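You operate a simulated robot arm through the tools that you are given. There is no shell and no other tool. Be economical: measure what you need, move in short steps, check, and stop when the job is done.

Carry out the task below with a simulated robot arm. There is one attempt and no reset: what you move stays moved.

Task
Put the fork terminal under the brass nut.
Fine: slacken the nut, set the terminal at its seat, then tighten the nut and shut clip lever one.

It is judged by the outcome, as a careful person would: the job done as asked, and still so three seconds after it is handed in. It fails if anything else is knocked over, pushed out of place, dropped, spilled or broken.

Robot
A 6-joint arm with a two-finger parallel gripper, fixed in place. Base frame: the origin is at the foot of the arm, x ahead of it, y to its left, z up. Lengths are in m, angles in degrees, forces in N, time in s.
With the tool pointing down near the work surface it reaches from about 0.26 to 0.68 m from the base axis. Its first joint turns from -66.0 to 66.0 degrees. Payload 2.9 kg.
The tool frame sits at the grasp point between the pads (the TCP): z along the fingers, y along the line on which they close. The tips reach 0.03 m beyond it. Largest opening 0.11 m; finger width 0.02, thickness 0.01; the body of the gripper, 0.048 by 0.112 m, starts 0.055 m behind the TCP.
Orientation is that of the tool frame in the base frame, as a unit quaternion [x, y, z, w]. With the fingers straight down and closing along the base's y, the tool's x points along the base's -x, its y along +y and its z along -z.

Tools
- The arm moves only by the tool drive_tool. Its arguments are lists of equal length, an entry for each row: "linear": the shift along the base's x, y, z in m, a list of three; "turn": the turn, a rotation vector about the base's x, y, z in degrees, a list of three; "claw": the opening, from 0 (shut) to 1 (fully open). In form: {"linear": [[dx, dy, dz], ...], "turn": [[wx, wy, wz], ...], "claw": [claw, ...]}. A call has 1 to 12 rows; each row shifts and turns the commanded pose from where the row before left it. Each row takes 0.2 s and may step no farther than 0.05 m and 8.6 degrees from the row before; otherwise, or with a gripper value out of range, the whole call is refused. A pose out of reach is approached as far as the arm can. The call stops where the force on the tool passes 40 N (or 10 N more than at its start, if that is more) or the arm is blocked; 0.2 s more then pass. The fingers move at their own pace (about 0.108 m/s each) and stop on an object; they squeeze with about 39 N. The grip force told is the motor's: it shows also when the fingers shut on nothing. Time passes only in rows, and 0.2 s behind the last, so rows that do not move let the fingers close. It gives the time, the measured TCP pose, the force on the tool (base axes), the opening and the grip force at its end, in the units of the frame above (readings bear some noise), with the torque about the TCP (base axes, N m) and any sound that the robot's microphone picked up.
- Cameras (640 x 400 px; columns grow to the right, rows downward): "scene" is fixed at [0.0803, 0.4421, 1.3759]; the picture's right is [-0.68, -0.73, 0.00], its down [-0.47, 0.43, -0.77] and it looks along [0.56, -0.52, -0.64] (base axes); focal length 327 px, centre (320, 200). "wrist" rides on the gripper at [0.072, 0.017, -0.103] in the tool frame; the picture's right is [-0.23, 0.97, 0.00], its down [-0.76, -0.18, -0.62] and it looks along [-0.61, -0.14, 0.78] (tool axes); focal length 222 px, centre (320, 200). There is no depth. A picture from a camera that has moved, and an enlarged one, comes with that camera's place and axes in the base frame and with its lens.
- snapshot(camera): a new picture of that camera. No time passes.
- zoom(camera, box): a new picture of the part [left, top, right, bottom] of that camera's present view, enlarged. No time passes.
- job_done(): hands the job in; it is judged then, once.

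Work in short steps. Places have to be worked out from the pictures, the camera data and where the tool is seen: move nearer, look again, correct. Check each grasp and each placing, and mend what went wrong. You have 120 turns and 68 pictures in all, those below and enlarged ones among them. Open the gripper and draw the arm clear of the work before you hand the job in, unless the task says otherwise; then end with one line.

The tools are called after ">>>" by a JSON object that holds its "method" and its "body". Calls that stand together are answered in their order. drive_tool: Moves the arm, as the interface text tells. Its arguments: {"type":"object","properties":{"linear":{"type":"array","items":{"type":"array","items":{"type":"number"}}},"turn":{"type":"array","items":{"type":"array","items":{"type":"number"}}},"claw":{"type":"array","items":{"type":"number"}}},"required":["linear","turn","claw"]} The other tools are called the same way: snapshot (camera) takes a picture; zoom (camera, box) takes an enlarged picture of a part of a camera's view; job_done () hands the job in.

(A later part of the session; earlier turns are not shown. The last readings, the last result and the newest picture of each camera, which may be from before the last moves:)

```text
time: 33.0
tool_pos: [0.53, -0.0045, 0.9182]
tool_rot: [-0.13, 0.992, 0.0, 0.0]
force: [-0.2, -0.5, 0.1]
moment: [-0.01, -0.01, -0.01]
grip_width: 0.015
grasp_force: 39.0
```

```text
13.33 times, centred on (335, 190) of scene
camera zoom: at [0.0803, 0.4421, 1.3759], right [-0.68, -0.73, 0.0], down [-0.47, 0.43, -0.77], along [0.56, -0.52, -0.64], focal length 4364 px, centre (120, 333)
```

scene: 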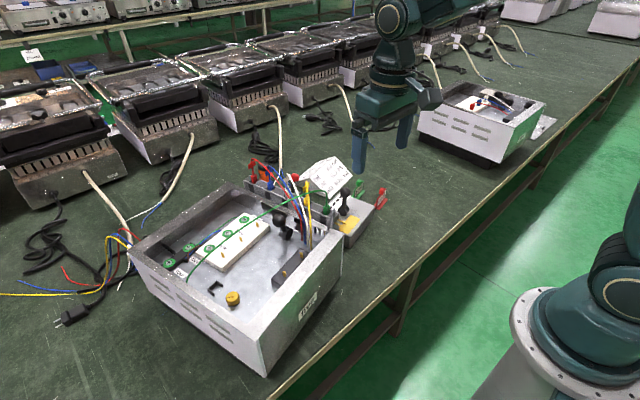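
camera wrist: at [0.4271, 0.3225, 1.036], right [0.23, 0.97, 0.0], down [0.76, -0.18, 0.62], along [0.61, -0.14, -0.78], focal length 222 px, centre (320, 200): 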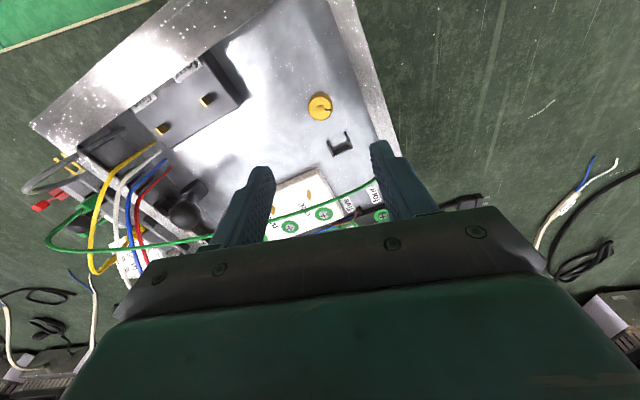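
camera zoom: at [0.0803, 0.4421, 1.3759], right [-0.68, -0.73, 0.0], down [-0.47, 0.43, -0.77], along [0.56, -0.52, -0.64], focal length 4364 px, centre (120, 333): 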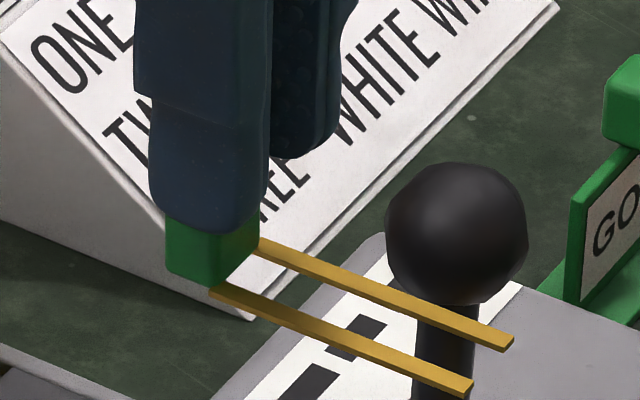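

Prongs are flush with the block's bottom, ~10 mm below the fingertips, ~50 mm long. Carry it high over to hover above the seat.

>>> {"method": "drive_tool", "body": {"linear": [[0, 0, 0.04], [0, 0, 0.04], [0, 0.045, 0], [0, 0.045, 0], [0.005, 0.045, 0], [0.005, 0.045, 0], [0.005, 0.045, 0], [0.005, 0.045, 0], [0.01, 0.045, 0], [0, 0.012, -0.03], [0, 0, -0.04], [0, 0, 0]], "turn": [[0, 0, 0], [0, 0, 0], [0, 0, 0], [0, 0, 0], [0, 0, 0], [0, 0, 0], [0, 0, 0], [0, 0, 0], [0, 0, 0], [0, 0, 0], [0, 0, 0], [0, 0, 0]], "claw": [0.05, 0.05, 0.05, 0.05, 0.05, 0.05, 0.05, 0.05, 0.05, 0.05, 0.05, 0.05]}}

>>> {"method": "zoom", "body": {"camera": "wrist", "box": [240, 60, 400, 210]}}

```text
time: 35.6
tool_pos: [0.5578, 0.3252, 0.9303]
tool_rot: [-0.131, 0.991, 0.0, 0.0]
force: [0.3, 0.9, 0.1]
moment: [-0.03, -0.02, -0.02]
grip_width: 0.0153
grasp_force: 39.3
```

```text
2.67 times, centred on (320, 135) of wrist
camera zoom: at [0.4833, 0.3223, 1.0335], right [-0.03, 1.0, 0.0], down [0.78, 0.03, 0.62], along [0.62, 0.02, -0.78], focal length 592 px, centre (320, 373)
```

zoom: 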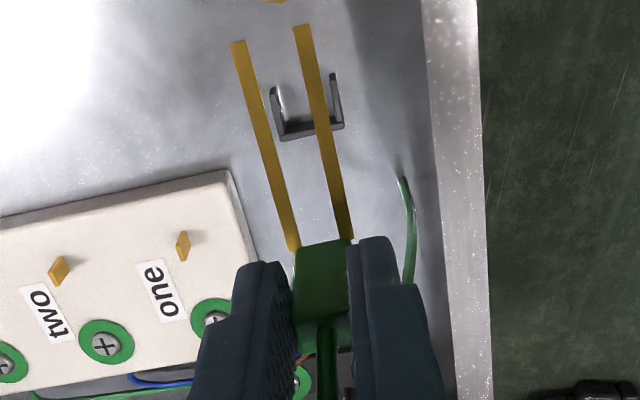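

Lower to ~0.845 with prongs just over nut height to compare alignment.

>>> {"method": "drive_tool", "body": {"linear": [[0.003, -0.002, -0.03], [0, 0, -0.03], [0, 0, -0.025], [0, 0, 0]], "turn": [[0, 0, 0], [0, 0, 0], [0, 0, 0], [0, 0, 0]], "claw": [0.05, 0.05, 0.05, 0.05]}}

>>> {"method": "zoom", "body": {"camera": "wrist", "box": [240, 20, 400, 170]}}

>>> {"method": "zoom", "body": {"camera": "scene", "box": [190, 255, 250, 315]}}

```text
time: 36.6
tool_pos: [0.562, 0.3221, 0.8434]
tool_rot: [-0.131, 0.991, 0.0, 0.001]
force: [0.1, 0.0, 0.0]
moment: [0.03, 0.02, 0.01]
grip_width: 0.015
grasp_force: 39.2
```

```text
2.67 times, centred on (320, 95) of wrist
camera zoom: at [0.4879, 0.3195, 0.9474], right [-0.03, 1.0, 0.0], down [0.78, 0.03, 0.62], along [0.62, 0.02, -0.78], focal length 592 px, centre (320, 480)
```

zoom: 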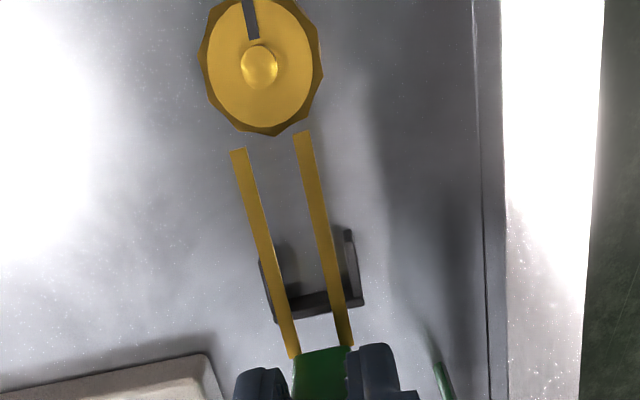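

```text
6.67 times, centred on (220, 285) of scene
camera zoom: at [0.0803, 0.4421, 1.3759], right [-0.68, -0.73, 0.0], down [-0.47, 0.43, -0.77], along [0.56, -0.52, -0.64], focal length 2182 px, centre (987, -367)
```

zoom: 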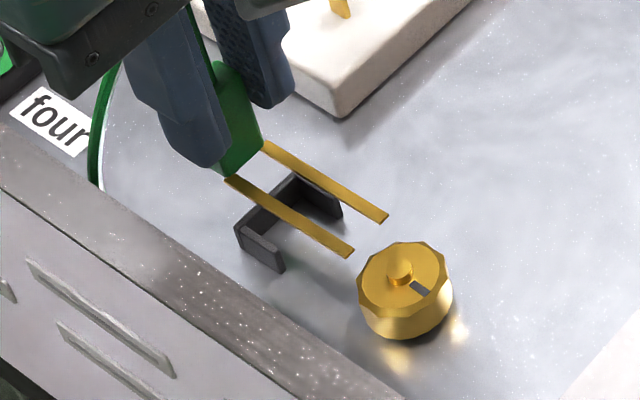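

Aligned laterally (y' offset ~0). But the U fence's back bar (≈8 mm high) means the block must pass over it, so the nut needs more slack. I'll park the terminal on the free floor beside the nut, then loosen further.

>>> {"method": "drive_tool", "body": {"linear": [[0, -0.04, 0], [-0.009, -0.04, 0], [0, 0, -0.015], [0, 0, -0.012], [0, 0, 0]], "turn": [[0, 0, 0], [0, 0, 0], [0, 0, 0], [0, 0, 0], [0, 0, 0]], "claw": [0.05, 0.05, 0.05, 0.05, 0.05]}}

>>> {"method": "zoom", "body": {"camera": "scene", "box": [195, 230, 275, 310]}}

```text
time: 37.8
tool_pos: [0.5551, 0.2423, 0.8173]
tool_rot: [-0.131, 0.991, 0.0, 0.0]
force: [-1.4, -1.6, 4.2]
moment: [-0.07, 0.08, -0.03]
grip_width: 0.0151
grasp_force: 38.9
```

```text
5.00 times, centred on (235, 270) of scene
camera zoom: at [0.0802, 0.442, 1.3759], right [-0.68, -0.73, 0.0], down [-0.47, 0.43, -0.77], along [0.56, -0.52, -0.64], focal length 1637 px, centre (745, -150)
```

zoom: 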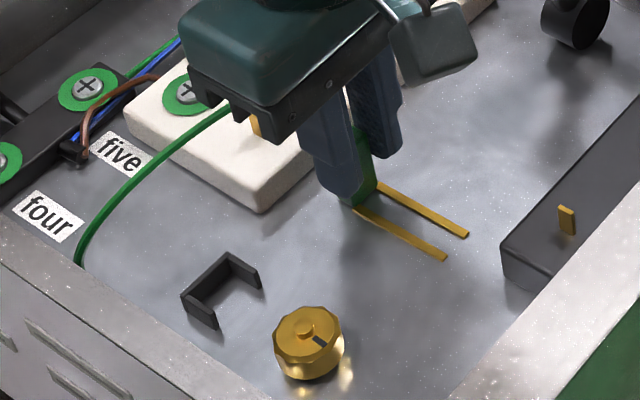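

A slight upward force; creep down 2 mm to see whether it's the floor.

>>> {"method": "drive_tool", "body": {"linear": [[0, 0, -0.002], [0, 0, 0]], "turn": [[0, 0, 0], [0, 0, 0]], "claw": [0.05, 0.05]}}

>>> {"method": "zoom", "body": {"camera": "wrist", "box": [230, 40, 410, 210]}}

```text
time: 38.4
tool_pos: [0.5547, 0.2432, 0.8164]
tool_rot: [-0.13, 0.991, 0.0, 0.002]
force: [-6.2, -3.1, 21.6]
moment: [-0.1, 0.22, -0.07]
grip_width: 0.0152
grasp_force: 38.5
```

```text
2.35 times, centred on (320, 125) of wrist
camera zoom: at [0.4796, 0.2399, 0.9201], right [-0.03, 1.0, 0.0], down [0.78, 0.02, 0.63], along [0.63, 0.02, -0.78], focal length 523 px, centre (320, 376)
```

zoom: 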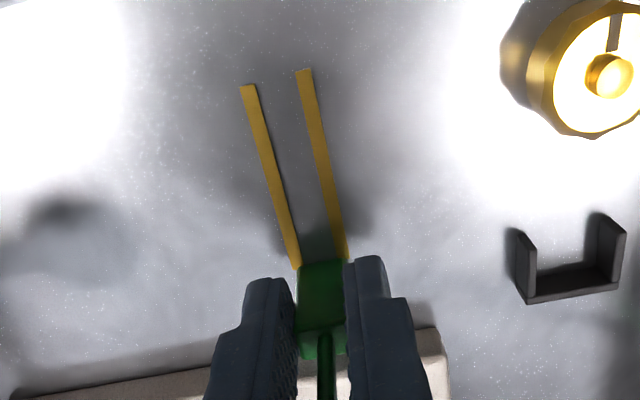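

Floor contact at TCP ≈0.816 (prongs ~48 mm below TCP, floor ≈0.767). Release the terminal here and retreat up.

>>> {"method": "drive_tool", "body": {"linear": [[0, 0, 0.001], [0, 0, 0], [0, 0, 0], [0, 0, 0.02], [0, 0, 0.03], [0, 0, 0.03], [0, 0, 0.02], [0, 0, 0]], "turn": [[0, 0, 0], [0, 0, 0], [0, 0, 0], [0, 0, 0], [0, 0, 0], [0, 0, 0], [0, 0, 0], [0, 0, 0]], "claw": [0.05, 0.3, 0.3, 0.3, 0.3, 0.3, 0.3, 0.3]}}

>>> {"method": "zoom", "body": {"camera": "wrist", "box": [230, 40, 410, 210]}}

```text
time: 40.2
tool_pos: [0.5524, 0.242, 0.9163]
tool_rot: [-0.13, 0.991, 0.0, 0.0]
force: [0.8, 0.5, -0.1]
moment: [-0.01, 0.01, 0.02]
grip_width: 0.0328
grasp_force: 0.0
```

```text
2.35 times, centred on (320, 125) of wrist
camera zoom: at [0.4785, 0.2401, 1.0196], right [-0.03, 1.0, 0.0], down [0.78, 0.03, 0.62], along [0.62, 0.02, -0.78], focal length 523 px, centre (320, 376)
```

zoom: 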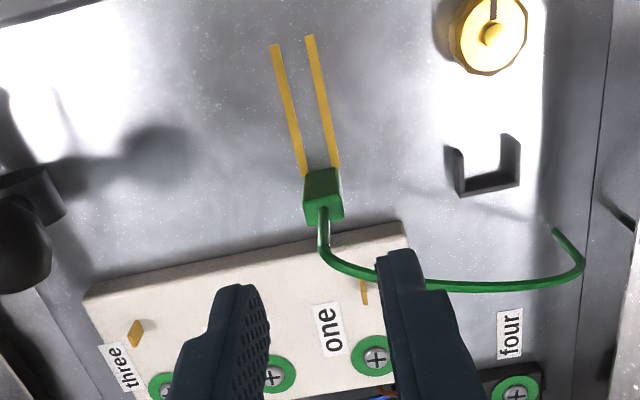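

Terminal stands stably. Go back to the nut, pre-rotated, and grip at TCP 0.801.

>>> {"method": "drive_tool", "body": {"linear": [[-0.018, 0.022, 0], [-0.018, 0.022, 0], [-0.0165, 0.02, 0], [0, 0, -0.02], [0, 0, -0.02], [0, 0, -0.02], [0, 0, -0.02], [0, 0, -0.02], [0, 0, -0.015], [0, 0, 0], [0, 0, 0], [0, 0, 0]], "turn": [[0, 0, -8.5], [0, 0, -8.5], [0, 0, -8.5], [0, 0, -8.5], [0, 0, -8.5], [0, 0, -8.5], [0, 0, -8], [0, 0, 0], [0, 0, 0], [0, 0, 0], [0, 0, 0], [0, 0, 0]], "claw": [0.5, 0.5, 0.5, 0.5, 0.5, 0.5, 0.5, 0.5, 0.5, 0.5, 0.1, 0.1]}}

>>> {"method": "drive_tool", "body": {"linear": [[0, 0, 0], [0, 0, 0]], "turn": [[0, 0, 0], [0, 0, 0]], "claw": [0.1, 0.1]}}

```text
time: 42.8
tool_pos: [0.5005, 0.3054, 0.7999]
tool_rot: [0.375, 0.927, -0.001, 0.0]
force: [-3.6, -3.8, 1.7]
moment: [-0.15, 0.07, 0.0]
grip_width: 0.0267
grasp_force: 44.9
```

```text
time: 43.4
tool_pos: [0.5005, 0.3068, 0.8009]
tool_rot: [0.374, 0.927, -0.001, 0.0]
force: [-5.0, -5.2, 1.2]
moment: [-0.14, 0.12, 0.01]
grip_width: 0.0264
grasp_force: 45.4
```

Gripped. Turn +60° feeding up ~2 mm, and repeat after regrip.

>>> {"method": "drive_tool", "body": {"linear": [[0, 0, 0.0002], [0, 0, 0.0002], [0, 0, 0.0002], [0, 0, 0.0002], [0, 0, 0.0002], [0, 0, 0.0002], [0, 0, 0.0002], [0, 0, 0.0002], [0, 0, 0.0002], [0, 0, 0]], "turn": [[0, 0, 7], [0, 0, 7], [0, 0, 7], [0, 0, 7], [0, 0, 7], [0, 0, 7], [0, 0, 7], [0, 0, 7], [0, 0, 7], [0, 0, 0]], "claw": [0.1, 0.1, 0.1, 0.1, 0.1, 0.1, 0.1, 0.1, 0.1, 0.1]}}

>>> {"method": "drive_tool", "body": {"linear": [[0, 0, 0], [0, 0, 0], [0, 0, 0], [0, 0, 0], [0, 0, 0], [0, 0, 0], [0, 0, 0], [0, 0, 0], [0, 0, 0], [0, 0, 0], [0, 0, 0], [0, 0, 0]], "turn": [[0, 0, 0], [0, 0, 0], [0, 0, -8], [0, 0, -8], [0, 0, -8], [0, 0, -8], [0, 0, -8], [0, 0, -8], [0, 0, -8], [0, 0, -8], [0, 0, 0], [0, 0, 0]], "claw": [0.5, 0.5, 0.5, 0.5, 0.5, 0.5, 0.5, 0.5, 0.5, 0.5, 0.5, 0.5]}}

>>> {"method": "zoom", "body": {"camera": "scene", "box": [205, 280, 255, 315]}}

>>> {"method": "zoom", "body": {"camera": "wrist", "box": [200, 80, 440, 230]}}

```text
time: 45.6
tool_pos: [0.5005, 0.3067, 0.8021]
tool_rot: [-0.168, 0.986, 0.0, -0.001]
force: [-3.7, 7.7, -15.1]
moment: [0.22, 0.29, 0.0]
grip_width: 0.0262
grasp_force: 44.8
```

```text
time: 48.2
tool_pos: [0.5012, 0.3067, 0.8017]
tool_rot: [0.383, 0.924, 0.0, 0.0]
force: [0.7, -0.1, -0.4]
moment: [0.0, 0.01, -0.01]
grip_width: 0.055
grasp_force: 0.0
```

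```text
11.43 times, centred on (230, 298) of scene
camera zoom: at [0.0803, 0.4421, 1.3759], right [-0.68, -0.73, 0.0], down [-0.47, 0.43, -0.77], along [0.56, -0.52, -0.64], focal length 3741 px, centre (1349, -914)
```

zoom: 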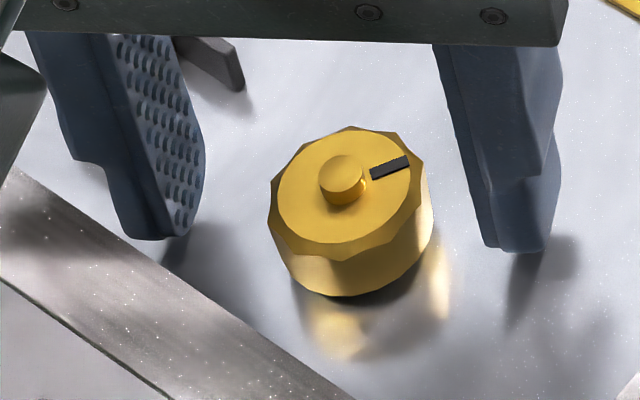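

```text
2.67 times, centred on (320, 155) of wrist
camera zoom: at [0.4618, 0.3693, 0.9059], right [0.85, 0.53, 0.0], down [0.41, -0.66, 0.62], along [0.33, -0.53, -0.78], focal length 592 px, centre (320, 320)
```

zoom: 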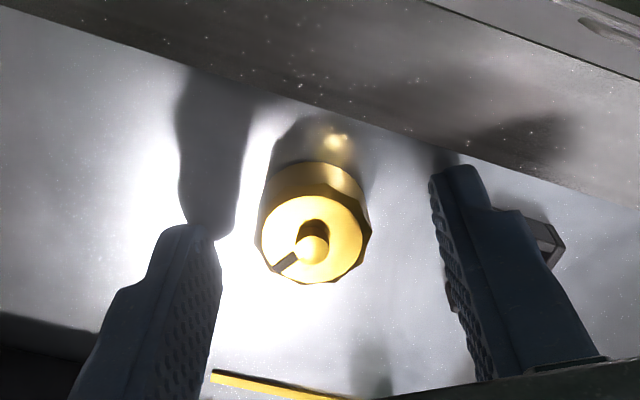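

Nut rose ~1 mm per 60°. Do two more 63° strokes.

>>> {"method": "drive_tool", "body": {"linear": [[0, 0, 0], [0, 0, 0], [0, 0, 0], [0, 0, 0.0001], [0, 0, 0.0001], [0, 0, 0.0001], [0, 0, 0.0001], [0, 0, 0.0001], [0, 0, 0.0001], [0, 0, 0.0001], [0, 0, 0.0001], [0, 0, 0]], "turn": [[0, 0, 0], [0, 0, 0], [0, 0, 0], [0, 0, 8], [0, 0, 8], [0, 0, 8], [0, 0, 8], [0, 0, 8], [0, 0, 8], [0, 0, 8], [0, 0, 8], [0, 0, 0]], "claw": [0.1, 0.1, 0.1, 0.1, 0.1, 0.1, 0.1, 0.1, 0.1, 0.1, 0.1, 0.1]}}

>>> {"method": "drive_tool", "body": {"linear": [[0, 0, 0], [0, 0, 0], [0, 0, 0], [0, 0, 0], [0, 0, 0], [0, 0, 0], [0, 0, 0], [0, 0, 0], [0, 0, 0], [0, 0, 0.001], [0, 0, 0]], "turn": [[0, 0, 0], [0, 0, 0], [0, 0, -8], [0, 0, -8], [0, 0, -8], [0, 0, -8], [0, 0, -8], [0, 0, -8], [0, 0, -8], [0, 0, -8], [0, 0, 0]], "claw": [0.5, 0.5, 0.5, 0.5, 0.5, 0.5, 0.5, 0.5, 0.5, 0.5, 0.5]}}

>>> {"method": "drive_tool", "body": {"linear": [[0, 0, 0], [0, 0, 0], [0, 0, 0], [0, 0, 0.0001], [0, 0, 0.0001], [0, 0, 0.0001], [0, 0, 0.0001], [0, 0, 0.0001], [0, 0, 0.0001], [0, 0, 0.0001], [0, 0, 0.0001], [0, 0, 0]], "turn": [[0, 0, 0], [0, 0, 0], [0, 0, 0], [0, 0, 8], [0, 0, 8], [0, 0, 8], [0, 0, 8], [0, 0, 8], [0, 0, 8], [0, 0, 8], [0, 0, 8], [0, 0, 0]], "claw": [0.1, 0.1, 0.1, 0.1, 0.1, 0.1, 0.1, 0.1, 0.1, 0.1, 0.1, 0.1]}}

```text
time: 50.8
tool_pos: [0.5003, 0.3071, 0.8038]
tool_rot: [-0.167, 0.986, 0.001, 0.002]
force: [0.3, 5.9, -4.0]
moment: [-0.09, -0.1, -0.37]
grip_width: 0.0275
grasp_force: 45.3
```

```text
time: 53.2
tool_pos: [0.5017, 0.3063, 0.8033]
tool_rot: [0.382, 0.924, 0.0, 0.0]
force: [-0.5, 0.1, 0.6]
moment: [0.04, -0.02, -0.04]
grip_width: 0.055
grasp_force: 0.1
```

```text
time: 55.8
tool_pos: [0.5017, 0.3063, 0.8029]
tool_rot: [-0.166, 0.986, 0.001, 0.001]
force: [0.5, 2.8, -7.8]
moment: [-0.16, -0.17, -0.37]
grip_width: 0.0274
grasp_force: 45.0
```

There's now a −0.37 N m resisting torque; perhaps the nut reached its end stop. Release, lift and look.

>>> {"method": "drive_tool", "body": {"linear": [[0, 0, 0], [0, 0, 0], [0, 0, 0.02], [0, 0, 0.03], [0, 0, 0.03], [0, 0, 0]], "turn": [[0, 0, 0], [0, 0, 0], [0, 0, 0], [0, 0, 0], [0, 0, -4], [0, 0, 0]], "claw": [0.5, 0.5, 0.5, 0.5, 0.5, 0.5]}}

>>> {"method": "zoom", "body": {"camera": "scene", "box": [195, 265, 255, 315]}}

>>> {"method": "zoom", "body": {"camera": "wrist", "box": [230, 70, 390, 190]}}

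```text
time: 57.2
tool_pos: [0.5012, 0.3053, 0.886]
tool_rot: [-0.131, 0.991, -0.001, 0.0]
force: [0.6, 0.6, -0.2]
moment: [0.01, -0.01, 0.02]
grip_width: 0.0551
grasp_force: 0.0
```

```text
8.00 times, centred on (225, 290) of scene
camera zoom: at [0.0803, 0.4421, 1.3759], right [-0.68, -0.73, 0.0], down [-0.47, 0.43, -0.77], along [0.56, -0.52, -0.64], focal length 2618 px, centre (1080, -520)
```

zoom: 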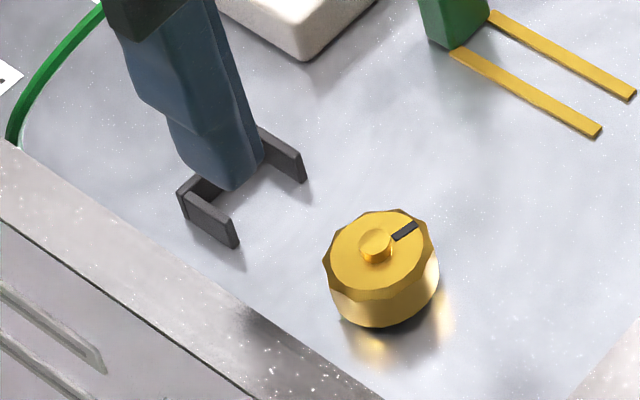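

```text
3.33 times, centred on (310, 130) of wrist
camera zoom: at [0.4264, 0.3024, 0.9891], right [-0.03, 1.0, 0.0], down [0.78, 0.02, 0.62], along [0.62, 0.02, -0.78], focal length 740 px, centre (353, 433)
```

zoom: 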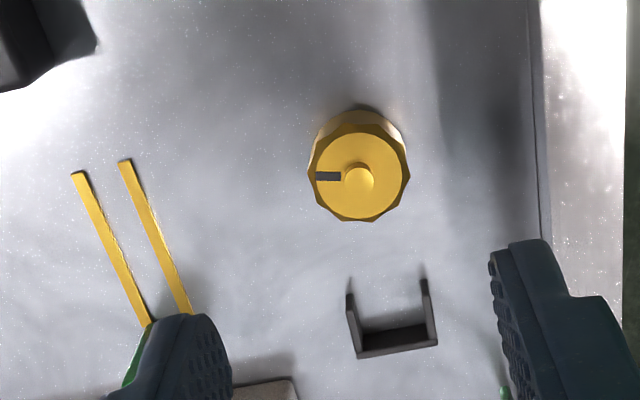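

The last strokes slipped: nut is at its slack end stop (~185°). I'll tilt the tool to look at the gap under the nut and the fence height from low down.

>>> {"method": "drive_tool", "body": {"linear": [[-0.018, -0.005, 0], [-0.018, -0.005, 0], [-0.018, -0.004, 0], [0, 0, -0.01], [0, 0, -0.01], [0, 0, -0.01], [0, 0, 0]], "turn": [[1.94, -7.24, 0], [1.94, -7.24, 0], [1.94, -7.24, 0], [1.94, -7.24, 0], [0, 0, 0], [0, 0, 0], [0, 0, 0]], "claw": [1, 1, 1, 1, 1, 1, 1]}}

>>> {"method": "zoom", "body": {"camera": "wrist", "box": [250, 80, 390, 200]}}

```text
time: 58.8
tool_pos: [0.446, 0.2917, 0.8554]
tool_rot: [-0.126, 0.957, 0.035, 0.258]
force: [-14.9, -6.4, 26.5]
moment: [1.27, 0.62, 0.71]
grip_width: 0.1087
grasp_force: 0.2
```

```text
3.33 times, centred on (320, 140) of wrist
camera zoom: at [0.331, 0.2782, 0.9093], right [-0.06, 0.99, 0.12], down [0.38, -0.08, 0.92], along [0.92, 0.1, -0.37], focal length 740 px, centre (320, 400)
```

zoom: 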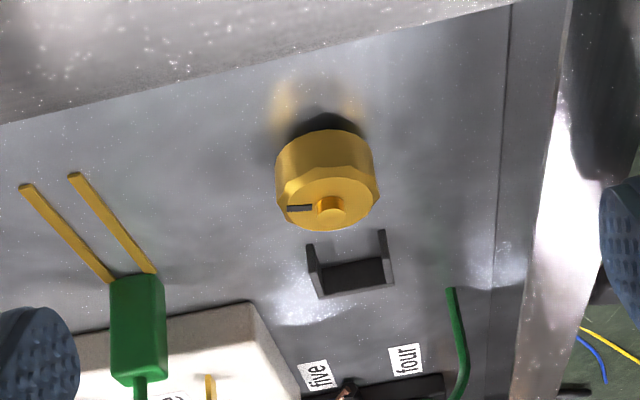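

Contact with something (26 N), probably the wrist camera housing on the front wall; raise immediately.

>>> {"method": "drive_tool", "body": {"linear": [[0, 0, 0.015], [0, 0, 0.015], [0, 0, 0]], "turn": [[0, 0, 0], [0, 0, 0], [0, 0, 0]], "claw": [1, 1, 1]}}

>>> {"method": "snapshot", "body": {"camera": "scene"}}

>>> {"method": "zoom", "body": {"camera": "wrist", "box": [280, 90, 360, 160]}}

```text
time: 59.6
tool_pos: [0.4456, 0.2932, 0.8843]
tool_rot: [-0.127, 0.958, 0.034, 0.256]
force: [0.2, 0.4, 0.4]
moment: [0.03, -0.01, -0.04]
grip_width: 0.1103
grasp_force: 0.1
```

```text
14 pictures are left
```

scene: 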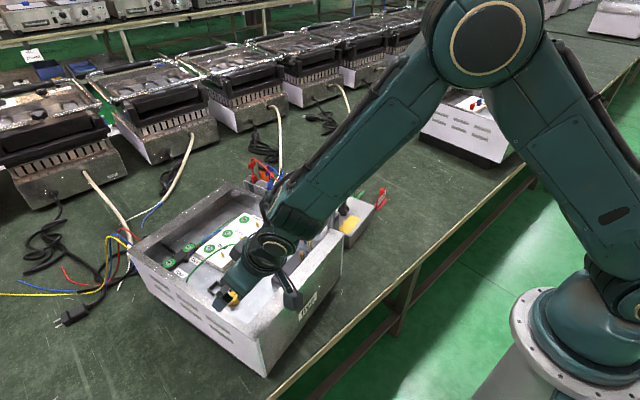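

```text
5.71 times, centred on (320, 125) of wrist
camera zoom: at [0.3309, 0.2788, 0.9378], right [-0.06, 0.99, 0.11], down [0.38, -0.08, 0.92], along [0.92, 0.1, -0.37], focal length 1269 px, centre (320, 629)
```

zoom: 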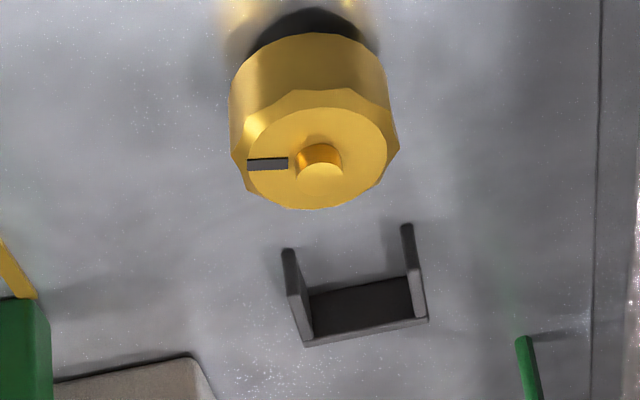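

Case unmoved; gap under nut looks ~4–5 mm. Untilt and return above the parked terminal.

>>> {"method": "drive_tool", "body": {"linear": [[0.027, -0.012, 0.01], [0.027, -0.013, 0.01], [0.027, -0.013, 0], [0.027, -0.0125, 0], [0, 0, 0], [0, 0, -0.02], [0, 0, -0.02], [0, 0, 0]], "turn": [[-1.94, 7.24, 0], [-1.94, 7.24, 0], [-1.94, 7.24, 0], [-1.94, 7.24, 0], [0, 0, 0], [0, 0, 0], [0, 0, 0], [0, 0, 0]], "claw": [0.5, 0.5, 0.4, 0.4, 0.4, 0.4, 0.4, 0.4]}}

>>> {"method": "zoom", "body": {"camera": "wrist", "box": [230, 40, 410, 210]}}

```text
time: 61.4
tool_pos: [0.5563, 0.2417, 0.8636]
tool_rot: [-0.131, 0.991, 0.0, 0.0]
force: [-0.3, -0.2, -1.2]
moment: [-0.03, 0.0, 0.06]
grip_width: 0.0441
grasp_force: 0.0
```

```text
2.35 times, centred on (320, 125) of wrist
camera zoom: at [0.4799, 0.2385, 0.9675], right [-0.03, 1.0, 0.0], down [0.78, 0.03, 0.62], along [0.62, 0.02, -0.78], focal length 523 px, centre (320, 376)
```

zoom: 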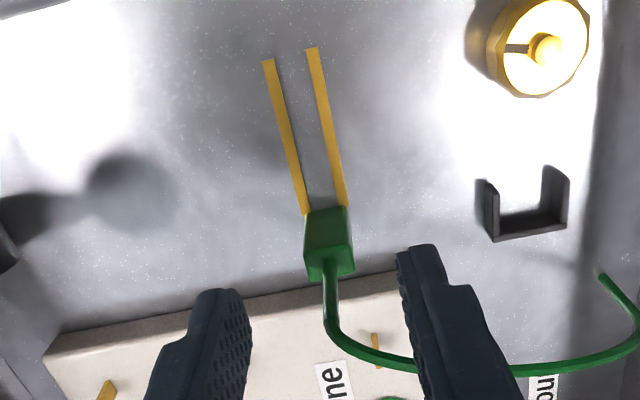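

Terminal aligned. Descend and grip slightly lower than before.

>>> {"method": "drive_tool", "body": {"linear": [[-0.002, 0.001, -0.02], [0, 0, -0.02], [0, 0, -0.01], [0, 0, 0], [0, 0, 0], [0, 0, 0], [0, 0, 0]], "turn": [[0, 0, 0], [0, 0, 0], [0, 0, 0], [0, 0, 0], [0, 0, 0], [0, 0, 0], [0, 0, 0]], "claw": [0.4, 0.4, 0.4, 0.4, 0.05, 0.05, 0.05]}}

```text
time: 63.0
tool_pos: [0.5546, 0.2418, 0.8144]
tool_rot: [-0.131, 0.991, -0.001, 0.0]
force: [-0.2, 0.1, 0.5]
moment: [-0.02, 0.0, -0.01]
grip_width: 0.0152
grasp_force: 39.2
```

Gripped (15.2 mm). Lift, carry to in front of the nut, tilt prong tips down 9°, and come to ~6 mm above insertion height.

>>> {"method": "drive_tool", "body": {"linear": [[0, 0, 0.025], [0, 0, 0.025], [0.006, 0.027, 0], [0.006, 0.027, 0], [0.004, 0.0272, 0], [0, 0, 0], [0, 0, 0], [0, 0, -0.02], [0, 0, -0.014], [0, 0, 0]], "turn": [[0, 0, 0], [0, 0, 0], [0, 0, 0], [0, 0, 0], [0, 0, 0], [1.166, -4.347, 0], [1.166, -4.347, 0], [0, 0, 0], [0, 0, 0], [0, 0, 0]], "claw": [0.05, 0.05, 0.05, 0.05, 0.05, 0.05, 0.05, 0.05, 0.05, 0.05]}}

>>> {"method": "zoom", "body": {"camera": "wrist", "box": [230, 40, 410, 210]}}

```text
time: 65.2
tool_pos: [0.5687, 0.3217, 0.83]
tool_rot: [-0.13, 0.988, 0.01, 0.078]
force: [-0.7, -0.4, -0.1]
moment: [-0.01, -0.03, 0.0]
grip_width: 0.0153
grasp_force: 39.0
```

```text
2.35 times, centred on (320, 125) of wrist
camera zoom: at [0.4796, 0.3165, 0.9218], right [-0.04, 1.0, 0.04], down [0.68, 0.0, 0.73], along [0.73, 0.05, -0.68], focal length 523 px, centre (320, 376)
```

zoom: 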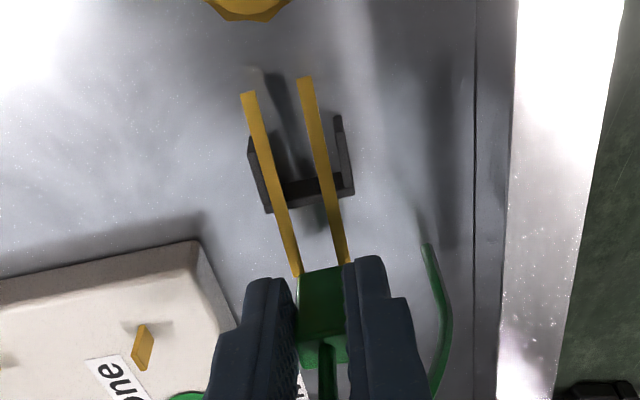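

Alignment good (needs +2 mm lateral). Lower 5 mm and advance to nut edge.

>>> {"method": "drive_tool", "body": {"linear": [[-0.0005, 0.0019, -0.003], [0, 0, -0.0025], [-0.0058, -0.0016, 0], [-0.0058, -0.0015, 0], [0, 0, 0]], "turn": [[0, 0, 0], [0, 0, 0], [0, 0, 0], [0, 0, 0], [0, 0, 0]], "claw": [0.05, 0.05, 0.05, 0.05, 0.05]}}

```text
time: 66.4
tool_pos: [0.5563, 0.3211, 0.8252]
tool_rot: [-0.13, 0.988, 0.009, 0.077]
force: [0.9, 0.7, -0.6]
moment: [0.01, 0.01, 0.02]
grip_width: 0.0151
grasp_force: 38.6
```

No contact. Lower 1.5 mm and advance 6 mm.

>>> {"method": "drive_tool", "body": {"linear": [[0, 0, -0.0015], [-0.0029, -0.0008, 0], [-0.0029, -0.0008, 0], [0, 0, 0]], "turn": [[0, 0, 0], [0, 0, 0], [0, 0, 0], [0, 0, 0]], "claw": [0.05, 0.05, 0.05, 0.05]}}

>>> {"method": "zoom", "body": {"camera": "scene", "box": [190, 260, 250, 310]}}

```text
time: 67.4
tool_pos: [0.5505, 0.3212, 0.8239]
tool_rot: [-0.13, 0.988, 0.01, 0.078]
force: [-0.2, 0.6, -0.4]
moment: [0.0, -0.04, -0.01]
grip_width: 0.0152
grasp_force: 39.4
```

```text
8.00 times, centred on (220, 285) of scene
camera zoom: at [0.0803, 0.4421, 1.3759], right [-0.68, -0.73, 0.0], down [-0.47, 0.43, -0.77], along [0.56, -0.52, -0.64], focal length 2618 px, centre (1120, -480)
```

zoom: 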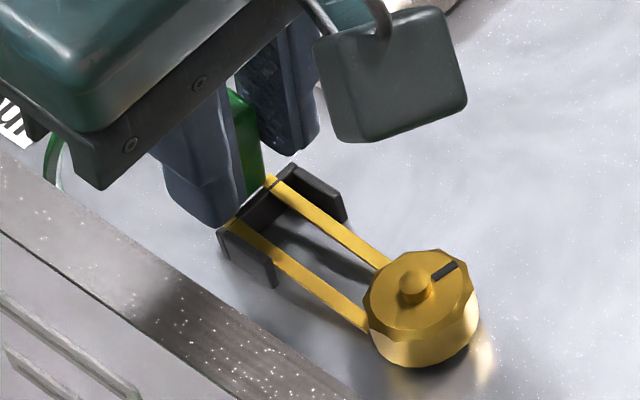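

Prongs are entering beneath the nut with no force. Continue 5 mm.

>>> {"method": "drive_tool", "body": {"linear": [[-0.0024, -0.0007, 0], [-0.0024, -0.0006, 0], [0, 0, 0]], "turn": [[0, 0, 0], [0, 0, 0], [0, 0, 0]], "claw": [0.05, 0.05, 0.05]}}

```text
time: 68.2
tool_pos: [0.5472, 0.3202, 0.8254]
tool_rot: [-0.13, 0.988, 0.011, 0.078]
force: [0.6, 0.1, 7.7]
moment: [0.02, -0.11, 0.03]
grip_width: 0.0153
grasp_force: 39.5
```

The moment suggests the block's rear is riding on the fence's back bar (top ≈0.780). Tilt 2.5° more, raise ~2.5 mm while keeping the tips put.

>>> {"method": "drive_tool", "body": {"linear": [[-0.0023, -0.0006, 0.0025], [0, 0, 0]], "turn": [[0.65, -2.41, 0], [0, 0, 0]], "claw": [0.05, 0.05]}}

```text
time: 68.8
tool_pos: [0.5447, 0.3189, 0.8261]
tool_rot: [-0.13, 0.986, 0.013, 0.1]
force: [0.2, 1.3, -0.8]
moment: [0.0, 0.0, 0.03]
grip_width: 0.0151
grasp_force: 39.0
```

Free again. Advance 5 mm.

>>> {"method": "drive_tool", "body": {"linear": [[-0.0024, -0.0006, 0], [-0.0024, -0.0007, 0], [0, 0, 0]], "turn": [[0, 0, 0], [0, 0, 0], [0, 0, 0]], "claw": [0.05, 0.05, 0.05]}}

```text
time: 69.6
tool_pos: [0.5394, 0.3176, 0.8267]
tool_rot: [-0.13, 0.986, 0.013, 0.099]
force: [0.4, 0.0, -0.5]
moment: [-0.02, 0.01, -0.01]
grip_width: 0.0154
grasp_force: 38.7
```

Still free; check the view before lowering the block into the fence.

>>> {"method": "zoom", "body": {"camera": "wrist", "box": [260, 30, 380, 200]}}

```text
2.35 times, centred on (320, 115) of wrist
camera zoom: at [0.4463, 0.3104, 0.9133], right [-0.04, 1.0, 0.05], down [0.65, -0.01, 0.76], along [0.76, 0.06, -0.65], focal length 523 px, centre (320, 400)
```

zoom: 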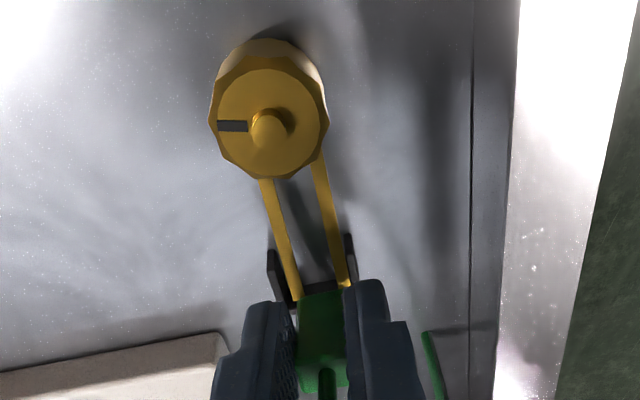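

Prongs are under the nut, but the block's front is at x'≈0.052, so the block still needs ~10 mm more advance to drop inside the fence. Advance in small steps.

>>> {"method": "drive_tool", "body": {"linear": [[-0.0024, -0.0006, 0], [-0.0024, -0.0007, 0], [0, 0, 0]], "turn": [[0, 0, 0], [0, 0, 0], [0, 0, 0]], "claw": [0.05, 0.05, 0.05]}}

>>> {"method": "drive_tool", "body": {"linear": [[-0.0024, -0.0006, 0], [-0.0024, -0.0007, 0], [0, 0, 0]], "turn": [[0, 0, 0], [0, 0, 0], [0, 0, 0]], "claw": [0.05, 0.05, 0.05]}}

```text
time: 70.4
tool_pos: [0.5348, 0.3172, 0.8269]
tool_rot: [-0.129, 0.986, 0.014, 0.099]
force: [-0.3, -0.1, -0.6]
moment: [-0.01, 0.02, 0.05]
grip_width: 0.0152
grasp_force: 39.2
```

```text
time: 71.2
tool_pos: [0.5294, 0.3155, 0.8265]
tool_rot: [-0.13, 0.986, 0.012, 0.099]
force: [-0.3, -1.2, 1.4]
moment: [-0.01, 0.0, 0.0]
grip_width: 0.0152
grasp_force: 38.7
```

Now rear of block ≈ at inner edge of bar. Begin leveling: untilt 3.5° while pivoting about the prong tips, with 1.5 mm net advance.

>>> {"method": "drive_tool", "body": {"linear": [[-0.0015, -0.0004, 0], [0.0017, 0.0005, -0.0016], [0.0017, 0.0004, -0.0016], [0, 0, 0]], "turn": [[0, 0, 0], [-0.453, 1.69, 0], [-0.453, 1.69, 0], [0, 0, 0]], "claw": [0.05, 0.05, 0.05, 0.05]}}

```text
time: 72.2
tool_pos: [0.5299, 0.3141, 0.8231]
tool_rot: [-0.13, 0.989, 0.009, 0.069]
force: [-0.2, 0.2, 0.3]
moment: [0.03, -0.04, 0.0]
grip_width: 0.0151
grasp_force: 39.1
```

No force. Continue leveling.

>>> {"method": "drive_tool", "body": {"linear": [[0.0019, 0.0005, -0.0017], [0.0019, 0.0005, -0.0017], [0, 0, 0]], "turn": [[-0.518, 1.93, 0], [-0.518, 1.93, 0], [0, 0, 0]], "claw": [0.05, 0.05, 0.05]}}

```text
time: 73.0
tool_pos: [0.5351, 0.3167, 0.8189]
tool_rot: [-0.131, 0.991, 0.005, 0.035]
force: [-0.5, -0.4, 0.1]
moment: [-0.01, 0.01, 0.02]
grip_width: 0.0151
grasp_force: 39.1
```

Block bottom is now below the bar top with no contact, so it's inside the fence. Finish leveling and lower to the floor.

>>> {"method": "drive_tool", "body": {"linear": [[0.0014, 0.0004, -0.0015], [0.0014, 0.0004, -0.0015], [0, 0, -0.001], [0, 0, 0]], "turn": [[-0.53, 1.98, 0], [-0.53, 1.98, 0], [0, 0, 0], [0, 0, 0]], "claw": [0.05, 0.05, 0.05, 0.05]}}

>>> {"method": "zoom", "body": {"camera": "wrist", "box": [260, 30, 380, 200]}}

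```text
time: 74.0
tool_pos: [0.5372, 0.3173, 0.8146]
tool_rot: [-0.131, 0.991, 0.0, 0.0]
force: [0.3, 0.0, -0.4]
moment: [0.0, -0.02, 0.01]
grip_width: 0.0152
grasp_force: 39.0
```

```text
2.35 times, centred on (320, 115) of wrist
camera zoom: at [0.4634, 0.3149, 0.9189], right [-0.03, 1.0, 0.0], down [0.78, 0.03, 0.62], along [0.62, 0.02, -0.78], focal length 523 px, centre (320, 400)
```

zoom: 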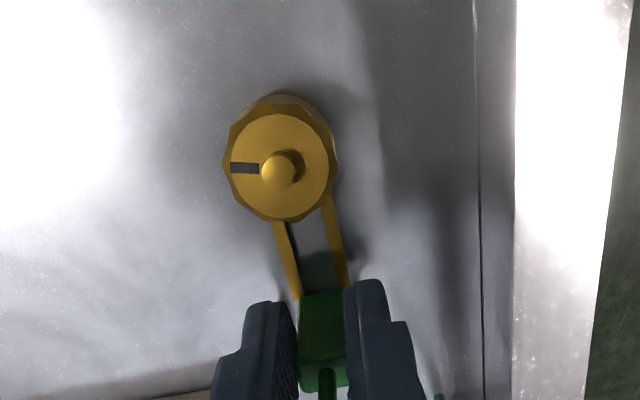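

Terminal is level on the floor at its seat with prongs astride the stud. Release and lift.

>>> {"method": "drive_tool", "body": {"linear": [[0, 0, 0], [0, 0, 0], [0, 0, 0.015], [0, 0, 0.03], [0, 0, 0.03], [0, 0, 0]], "turn": [[0, 0, 0], [0, 0, 0], [0, 0, 0], [0, 0, 0], [0, 0, 0], [0, 0, 0]], "claw": [0.3, 0.3, 0.3, 0.3, 0.35, 0.35]}}

>>> {"method": "zoom", "body": {"camera": "wrist", "box": [260, 30, 380, 200]}}

```text
time: 75.4
tool_pos: [0.5368, 0.3185, 0.8891]
tool_rot: [-0.13, 0.991, 0.0, 0.0]
force: [-0.3, -0.2, 1.0]
moment: [-0.02, 0.01, -0.01]
grip_width: 0.0385
grasp_force: 0.0
```

```text
2.35 times, centred on (320, 115) of wrist
camera zoom: at [0.4624, 0.3153, 0.9939], right [-0.03, 1.0, 0.0], down [0.78, 0.03, 0.62], along [0.62, 0.02, -0.78], focal length 523 px, centre (320, 400)
```

zoom: 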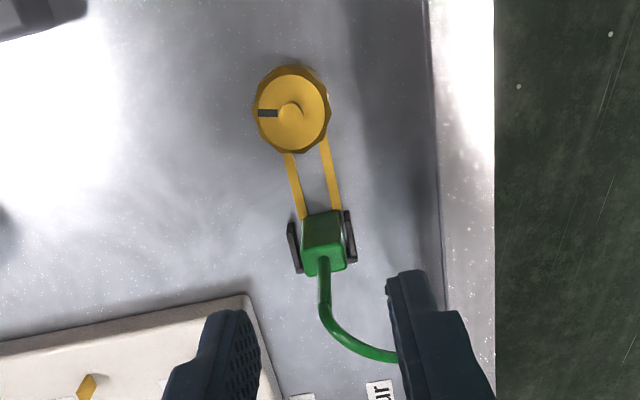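

Seated perfectly between the fence arms. Now go over the nut, yaw +40°, descend to TCP 0.804 and grip.

>>> {"method": "drive_tool", "body": {"linear": [[-0.018, -0.006, 0], [-0.0183, -0.006, 0], [0, 0, -0.02], [0, 0, -0.02], [0, 0, -0.02], [0, 0, -0.015], [0, 0, -0.01], [0, 0, 0], [0, 0, 0], [0, 0, 0], [0, 0, 0]], "turn": [[0, 0, 8], [0, 0, 8], [0, 0, 8], [0, 0, 8], [0, 0, 8], [0, 0, 0], [0, 0, 0], [0, 0, 0], [0, 0, 0], [0, 0, 0], [0, 0, 0]], "claw": [0.42, 0.42, 0.42, 0.42, 0.42, 0.42, 0.42, 0.42, 0.1, 0.1, 0.1]}}

```text
time: 77.8
tool_pos: [0.5002, 0.3069, 0.8058]
tool_rot: [-0.464, 0.886, 0.0, -0.002]
force: [-18.4, 15.0, 0.6]
moment: [-0.12, 0.42, 0.0]
grip_width: 0.0273
grasp_force: 45.0
```

Gripped (27.3 mm). Tighten clockwise 80°, feeding down slightly.

>>> {"method": "drive_tool", "body": {"linear": [[0, 0, -0.0002], [0, 0, -0.0002], [0, 0, -0.0002], [0, 0, -0.0002], [0, 0, -0.0002], [0, 0, -0.0002], [0, 0, -0.0002], [0, 0, -0.0002], [0, 0, -0.0002], [0, 0, -0.0002], [0, 0, 0]], "turn": [[0, 0, -8], [0, 0, -8], [0, 0, -8], [0, 0, -8], [0, 0, -8], [0, 0, -8], [0, 0, -8], [0, 0, -8], [0, 0, -8], [0, 0, -8], [0, 0, 0]], "claw": [0.1, 0.1, 0.1, 0.1, 0.1, 0.1, 0.1, 0.1, 0.1, 0.1, 0.1]}}

>>> {"method": "drive_tool", "body": {"linear": [[0, 0, 0], [0, 0, 0], [0, 0, 0], [0, 0, 0], [0, 0, 0], [0, 0, 0], [0, 0, 0], [0, 0, 0], [0, 0, 0], [0, 0, 0], [0, 0, 0], [0, 0, 0]], "turn": [[0, 0, 0], [0, 0, 8], [0, 0, 8], [0, 0, 8], [0, 0, 8], [0, 0, 8], [0, 0, 8], [0, 0, 8], [0, 0, 8], [0, 0, 8], [0, 0, 8], [0, 0, 0]], "claw": [0.42, 0.42, 0.42, 0.42, 0.42, 0.42, 0.42, 0.42, 0.42, 0.42, 0.42, 0.42]}}

```text
time: 80.2
tool_pos: [0.4999, 0.3058, 0.8048]
tool_rot: [0.217, 0.976, 0.0, -0.003]
force: [-25.8, 1.2, 20.0]
moment: [0.39, 1.01, 0.02]
grip_width: 0.0275
grasp_force: 45.1
```

```text
time: 82.8
tool_pos: [0.5021, 0.3056, 0.803]
tool_rot: [-0.462, 0.887, -0.001, 0.0]
force: [0.3, 0.3, 0.1]
moment: [0.02, 0.01, 0.0]
grip_width: 0.0463
grasp_force: 0.1
```

Second stroke: recentre by −1.5 mm in x, grip, tighten 72°.

>>> {"method": "drive_tool", "body": {"linear": [[-0.0015, 0.0006, 0], [0, 0, 0], [0, 0, 0], [0, 0, -0.0001], [0, 0, -0.0001], [0, 0, -0.0001], [0, 0, -0.0001], [0, 0, -0.0001], [0, 0, -0.0001], [0, 0, -0.0001], [0, 0, -0.0001], [0, 0, -0.0001]], "turn": [[0, 0, 0], [0, 0, 0], [0, 0, 0], [0, 0, -8], [0, 0, -8], [0, 0, -8], [0, 0, -8], [0, 0, -8], [0, 0, -8], [0, 0, -8], [0, 0, -8], [0, 0, -8]], "claw": [0.1, 0.1, 0.1, 0.1, 0.1, 0.1, 0.1, 0.1, 0.1, 0.1, 0.1, 0.1]}}

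>>> {"method": "drive_tool", "body": {"linear": [[0, 0, 0], [0, 0, 0]], "turn": [[0, 0, -8], [0, 0, 0]], "claw": [0.1, 0.1]}}

```text
time: 85.4
tool_pos: [0.5, 0.3065, 0.8032]
tool_rot: [0.149, 0.989, 0.0, -0.001]
force: [-15.9, 7.4, 15.2]
moment: [0.13, 0.45, 0.04]
grip_width: 0.0272
grasp_force: 45.1
```

```text
time: 86.0
tool_pos: [0.4999, 0.3062, 0.8039]
tool_rot: [0.217, 0.976, 0.0, -0.001]
force: [-17.2, 3.8, 20.2]
moment: [0.14, 0.88, 0.02]
grip_width: 0.0272
grasp_force: 45.0
```

160° so far, still free. Rewind and do a third stroke watching torque.

>>> {"method": "drive_tool", "body": {"linear": [[0, 0, 0], [0, 0, 0], [0, 0, 0], [0, 0, 0], [0, 0, 0], [0, 0, 0], [0, 0, 0], [0, 0, 0], [0, 0, 0], [0, 0, 0], [0, 0, 0], [0, 0, 0]], "turn": [[0, 0, 0], [0, 0, 8], [0, 0, 8], [0, 0, 8], [0, 0, 8], [0, 0, 8], [0, 0, 8], [0, 0, 8], [0, 0, 8], [0, 0, 8], [0, 0, 8], [0, 0, 0]], "claw": [0.42, 0.42, 0.42, 0.42, 0.42, 0.42, 0.42, 0.42, 0.42, 0.42, 0.42, 0.42]}}

>>> {"method": "drive_tool", "body": {"linear": [[0, 0, 0], [0, 0, 0], [0, 0, 0], [0, 0, 0], [0, 0, 0], [0, 0, 0], [0, 0, 0]], "turn": [[0, 0, 0], [0, 0, 0], [0, 0, 0], [0, 0, -8], [0, 0, -8], [0, 0, -8], [0, 0, 0]], "claw": [0.1, 0.1, 0.1, 0.1, 0.1, 0.1, 0.1]}}

>>> {"method": "drive_tool", "body": {"linear": [[0, 0, 0], [0, 0, 0], [0, 0, 0], [0, 0, 0]], "turn": [[0, 0, -8], [0, 0, -8], [0, 0, -8], [0, 0, 0]], "claw": [0.1, 0.1, 0.1, 0.1]}}

```text
time: 88.6
tool_pos: [0.5001, 0.3062, 0.8024]
tool_rot: [-0.463, 0.886, 0.0, -0.001]
force: [0.5, -0.7, 0.2]
moment: [0.05, 0.0, 0.0]
grip_width: 0.0462
grasp_force: 0.1
```

```text
time: 90.2
tool_pos: [0.4986, 0.3058, 0.8017]
tool_rot: [-0.266, 0.964, 0.0, -0.002]
force: [-10.5, 0.7, 10.2]
moment: [-0.36, 1.02, -0.01]
grip_width: 0.0267
grasp_force: 44.7
```

```text
time: 91.2
tool_pos: [0.501, 0.3061, 0.8032]
tool_rot: [-0.06, 0.998, 0.001, 0.001]
force: [-0.1, 0.0, 3.4]
moment: [-0.13, -0.59, 0.58]
grip_width: 0.0272
grasp_force: 45.6
```

Torque of 0.58 N m appeared: the nut is biting. Give one more small turn and confirm.

>>> {"method": "drive_tool", "body": {"linear": [[0, 0, 0], [0, 0, 0], [0, 0, 0]], "turn": [[0, 0, -8], [0, 0, -8], [0, 0, 0]], "claw": [0.1, 0.1, 0.1]}}

>>> {"method": "drive_tool", "body": {"linear": [[0, 0, 0], [0, 0, 0], [0, 0, 0.02], [0, 0, 0.03], [0, 0, 0.03], [0, 0, 0]], "turn": [[0, 0, 0], [0, 0, 0], [0, 0, 0], [0, 0, 0], [0, 0, 0], [0, 0, 0]], "claw": [0.42, 0.42, 0.42, 0.42, 0.42, 0.42]}}

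>>> {"method": "zoom", "body": {"camera": "wrist", "box": [180, 60, 420, 230]}}

```text
time: 92.0
tool_pos: [0.4994, 0.3061, 0.8015]
tool_rot: [0.079, 0.997, 0.0, -0.001]
force: [0.1, 1.9, 0.1]
moment: [-0.21, -0.16, 0.24]
grip_width: 0.0272
grasp_force: 45.2
```

```text
time: 93.4
tool_pos: [0.5014, 0.3082, 0.8842]
tool_rot: [0.079, 0.997, 0.0, -0.001]
force: [0.2, -0.4, 0.0]
moment: [0.02, 0.0, -0.03]
grip_width: 0.0462
grasp_force: 0.1
```

```text
2.35 times, centred on (300, 145) of wrist
camera zoom: at [0.432, 0.3349, 0.9876], right [0.38, 0.93, 0.0], down [0.73, -0.29, 0.62], along [0.58, -0.23, -0.78], focal length 523 px, centre (367, 329)
```

zoom: 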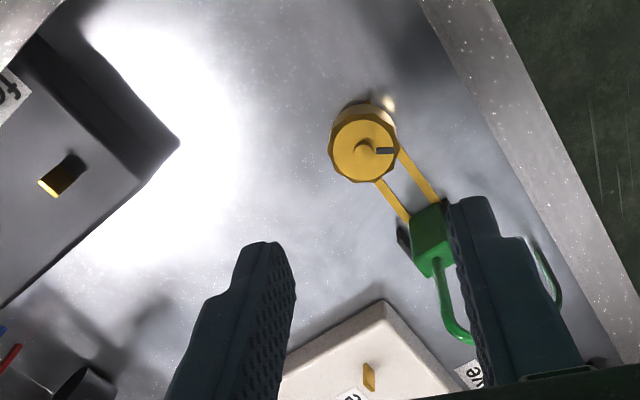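

The mark is back past its original angle and the torque confirms it's tight; the terminal is still seated. Now move to view the clip lever near (0.557, 0.131, 0.85).

>>> {"method": "drive_tool", "body": {"linear": [[0, -0.02, 0.035], [0.005, -0.045, 0.01], [0.005, -0.045, 0], [0.005, -0.045, 0], [0.005, -0.015, 0], [0, 0, 0]], "turn": [[0, 0, 8], [0, 0, 8], [0, 0, 8], [0, 0, 0], [0, 0, 0], [0, 0, 0]], "claw": [0.6, 0.6, 0.6, 0.6, 0.6, 0.6]}}

>>> {"method": "zoom", "body": {"camera": "wrist", "box": [230, 60, 390, 200]}}

```text
time: 94.8
tool_pos: [0.5205, 0.135, 0.9276]
tool_rot: [-0.131, 0.991, 0.0, 0.0]
force: [-0.3, -0.1, 0.2]
moment: [-0.05, 0.02, 0.0]
grip_width: 0.0658
grasp_force: 0.1
```

```text
2.86 times, centred on (310, 130) of wrist
camera zoom: at [0.4456, 0.133, 1.0322], right [-0.03, 1.0, 0.0], down [0.78, 0.03, 0.62], along [0.62, 0.02, -0.78], focal length 635 px, centre (349, 400)
```

zoom: 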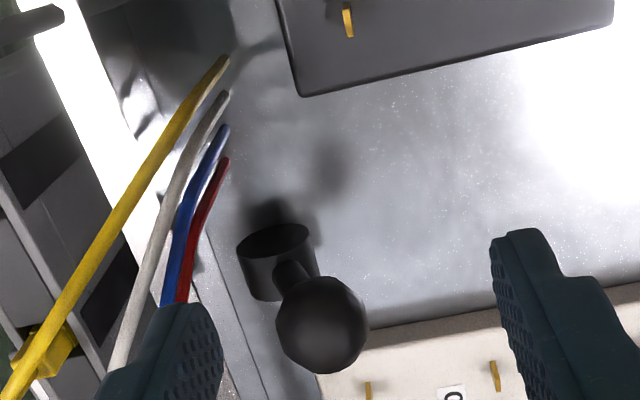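

Ball at ≈(0.565, 0.127, 0.838), leaning ~22° toward +y' (away from the wall). Close the gripper and come down on its free side (+y').

>>> {"method": "drive_tool", "body": {"linear": [[0.017, 0.016, 0], [0.0175, 0.015, 0], [0, 0, 0], [0, 0, -0.03], [0, 0, -0.03], [0, 0, -0.0145], [0, 0, 0]], "turn": [[0, 0, 0], [0, 0, 0], [0, 0, 0], [0, 0, 0], [0, 0, 0], [0, 0, 0], [0, 0, 0]], "claw": [0, 0, 0, 0, 0, 0, 0]}}

>>> {"method": "zoom", "body": {"camera": "wrist", "box": [220, 60, 400, 220]}}

```text
time: 96.4
tool_pos: [0.5527, 0.1665, 0.8509]
tool_rot: [-0.13, 0.991, 0.0, -0.001]
force: [1.2, -0.4, 0.1]
moment: [-0.02, 0.0, 0.02]
grip_width: 0.0
grasp_force: 37.6
```

```text
2.50 times, centred on (310, 140) of wrist
camera zoom: at [0.4801, 0.1637, 0.9555], right [-0.03, 1.0, 0.0], down [0.78, 0.03, 0.62], along [0.62, 0.02, -0.78], focal length 555 px, centre (345, 350)
```

zoom: 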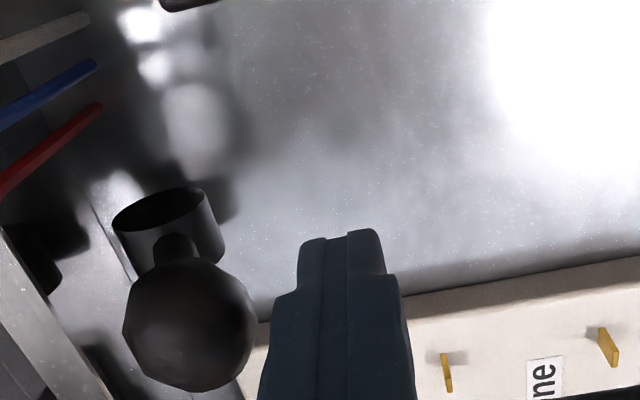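

Ball confirmed at (0.5645, 0.127, 0.841), hub (0.564, 0.1085, 0.795). Push gently toward −y' 16 mm and watch the force.

>>> {"method": "drive_tool", "body": {"linear": [[0.001, -0.0039, 0], [0.001, -0.0039, 0], [0.001, -0.0039, 0], [0.001, -0.0039, 0], [0, 0, 0]], "turn": [[0, 0, 0], [0, 0, 0], [0, 0, 0], [0, 0, 0], [0, 0, 0]], "claw": [0, 0, 0, 0, 0]}}

```text
time: 97.6
tool_pos: [0.5583, 0.1524, 0.854]
tool_rot: [-0.133, 0.991, 0.001, -0.001]
force: [-3.8, 8.8, 0.6]
moment: [0.01, 0.03, -0.06]
grip_width: 0.0
grasp_force: 38.1
```

Contact with 9 N resistance; push another 4 mm to see if it yields.

>>> {"method": "drive_tool", "body": {"linear": [[0.0005, -0.0019, 0], [0.0005, -0.0019, 0], [0, 0, 0]], "turn": [[0, 0, 0], [0, 0, 0], [0, 0, 0]], "claw": [0, 0, 0]}}

```text
time: 98.4
tool_pos: [0.5594, 0.1516, 0.8534]
tool_rot: [-0.136, 0.991, 0.002, -0.002]
force: [-13.5, 30.5, 8.8]
moment: [0.15, 0.08, -0.14]
grip_width: 0.0001
grasp_force: 37.1
```

Blocked at 30 N: that side is the open stop, so it shuts toward +y'. I'll back off, rise, yaw −90° and grip the ball across its hub axis so it can pivot in the pads.

>>> {"method": "drive_tool", "body": {"linear": [[-0.003, 0.012, 0], [0, 0, 0.03], [0, 0, 0.04], [0.004, -0.015, 0.01], [0.004, -0.015, 0], [0.0, -0.006, 0], [0, 0, 0], [0, 0, 0], [0, 0, 0], [0, 0, 0], [0, 0, 0], [0, 0, 0]], "turn": [[0, 0, 0], [0, 0, 0], [0, 0, -8.5], [0, 0, -8.5], [0, 0, -8.5], [0, 0, -8.5], [0, 0, -8.5], [0, 0, -8.5], [0, 0, -8.5], [0, 0, -8.5], [0, 0, -8.5], [0, 0, -8.5]], "claw": [0, 0, 0, 0.6, 0.6, 0.6, 0.6, 0.6, 0.6, 0.6, 0.6, 0.6]}}

>>> {"method": "drive_tool", "body": {"linear": [[0, 0, 0]], "turn": [[0, 0, -5]], "claw": [0.6]}}

```text
time: 101.0
tool_pos: [0.5653, 0.1233, 0.9324]
tool_rot: [0.575, 0.818, 0.0, -0.001]
force: [-0.5, -0.4, -0.5]
moment: [-0.02, 0.01, -0.02]
grip_width: 0.0659
grasp_force: 0.0
```

```text
time: 101.4
tool_pos: [0.5639, 0.1244, 0.9329]
tool_rot: [0.609, 0.793, 0.001, -0.001]
force: [0.0, 0.0, -0.5]
moment: [0.0, -0.02, 0.02]
grip_width: 0.0658
grasp_force: 0.0
```

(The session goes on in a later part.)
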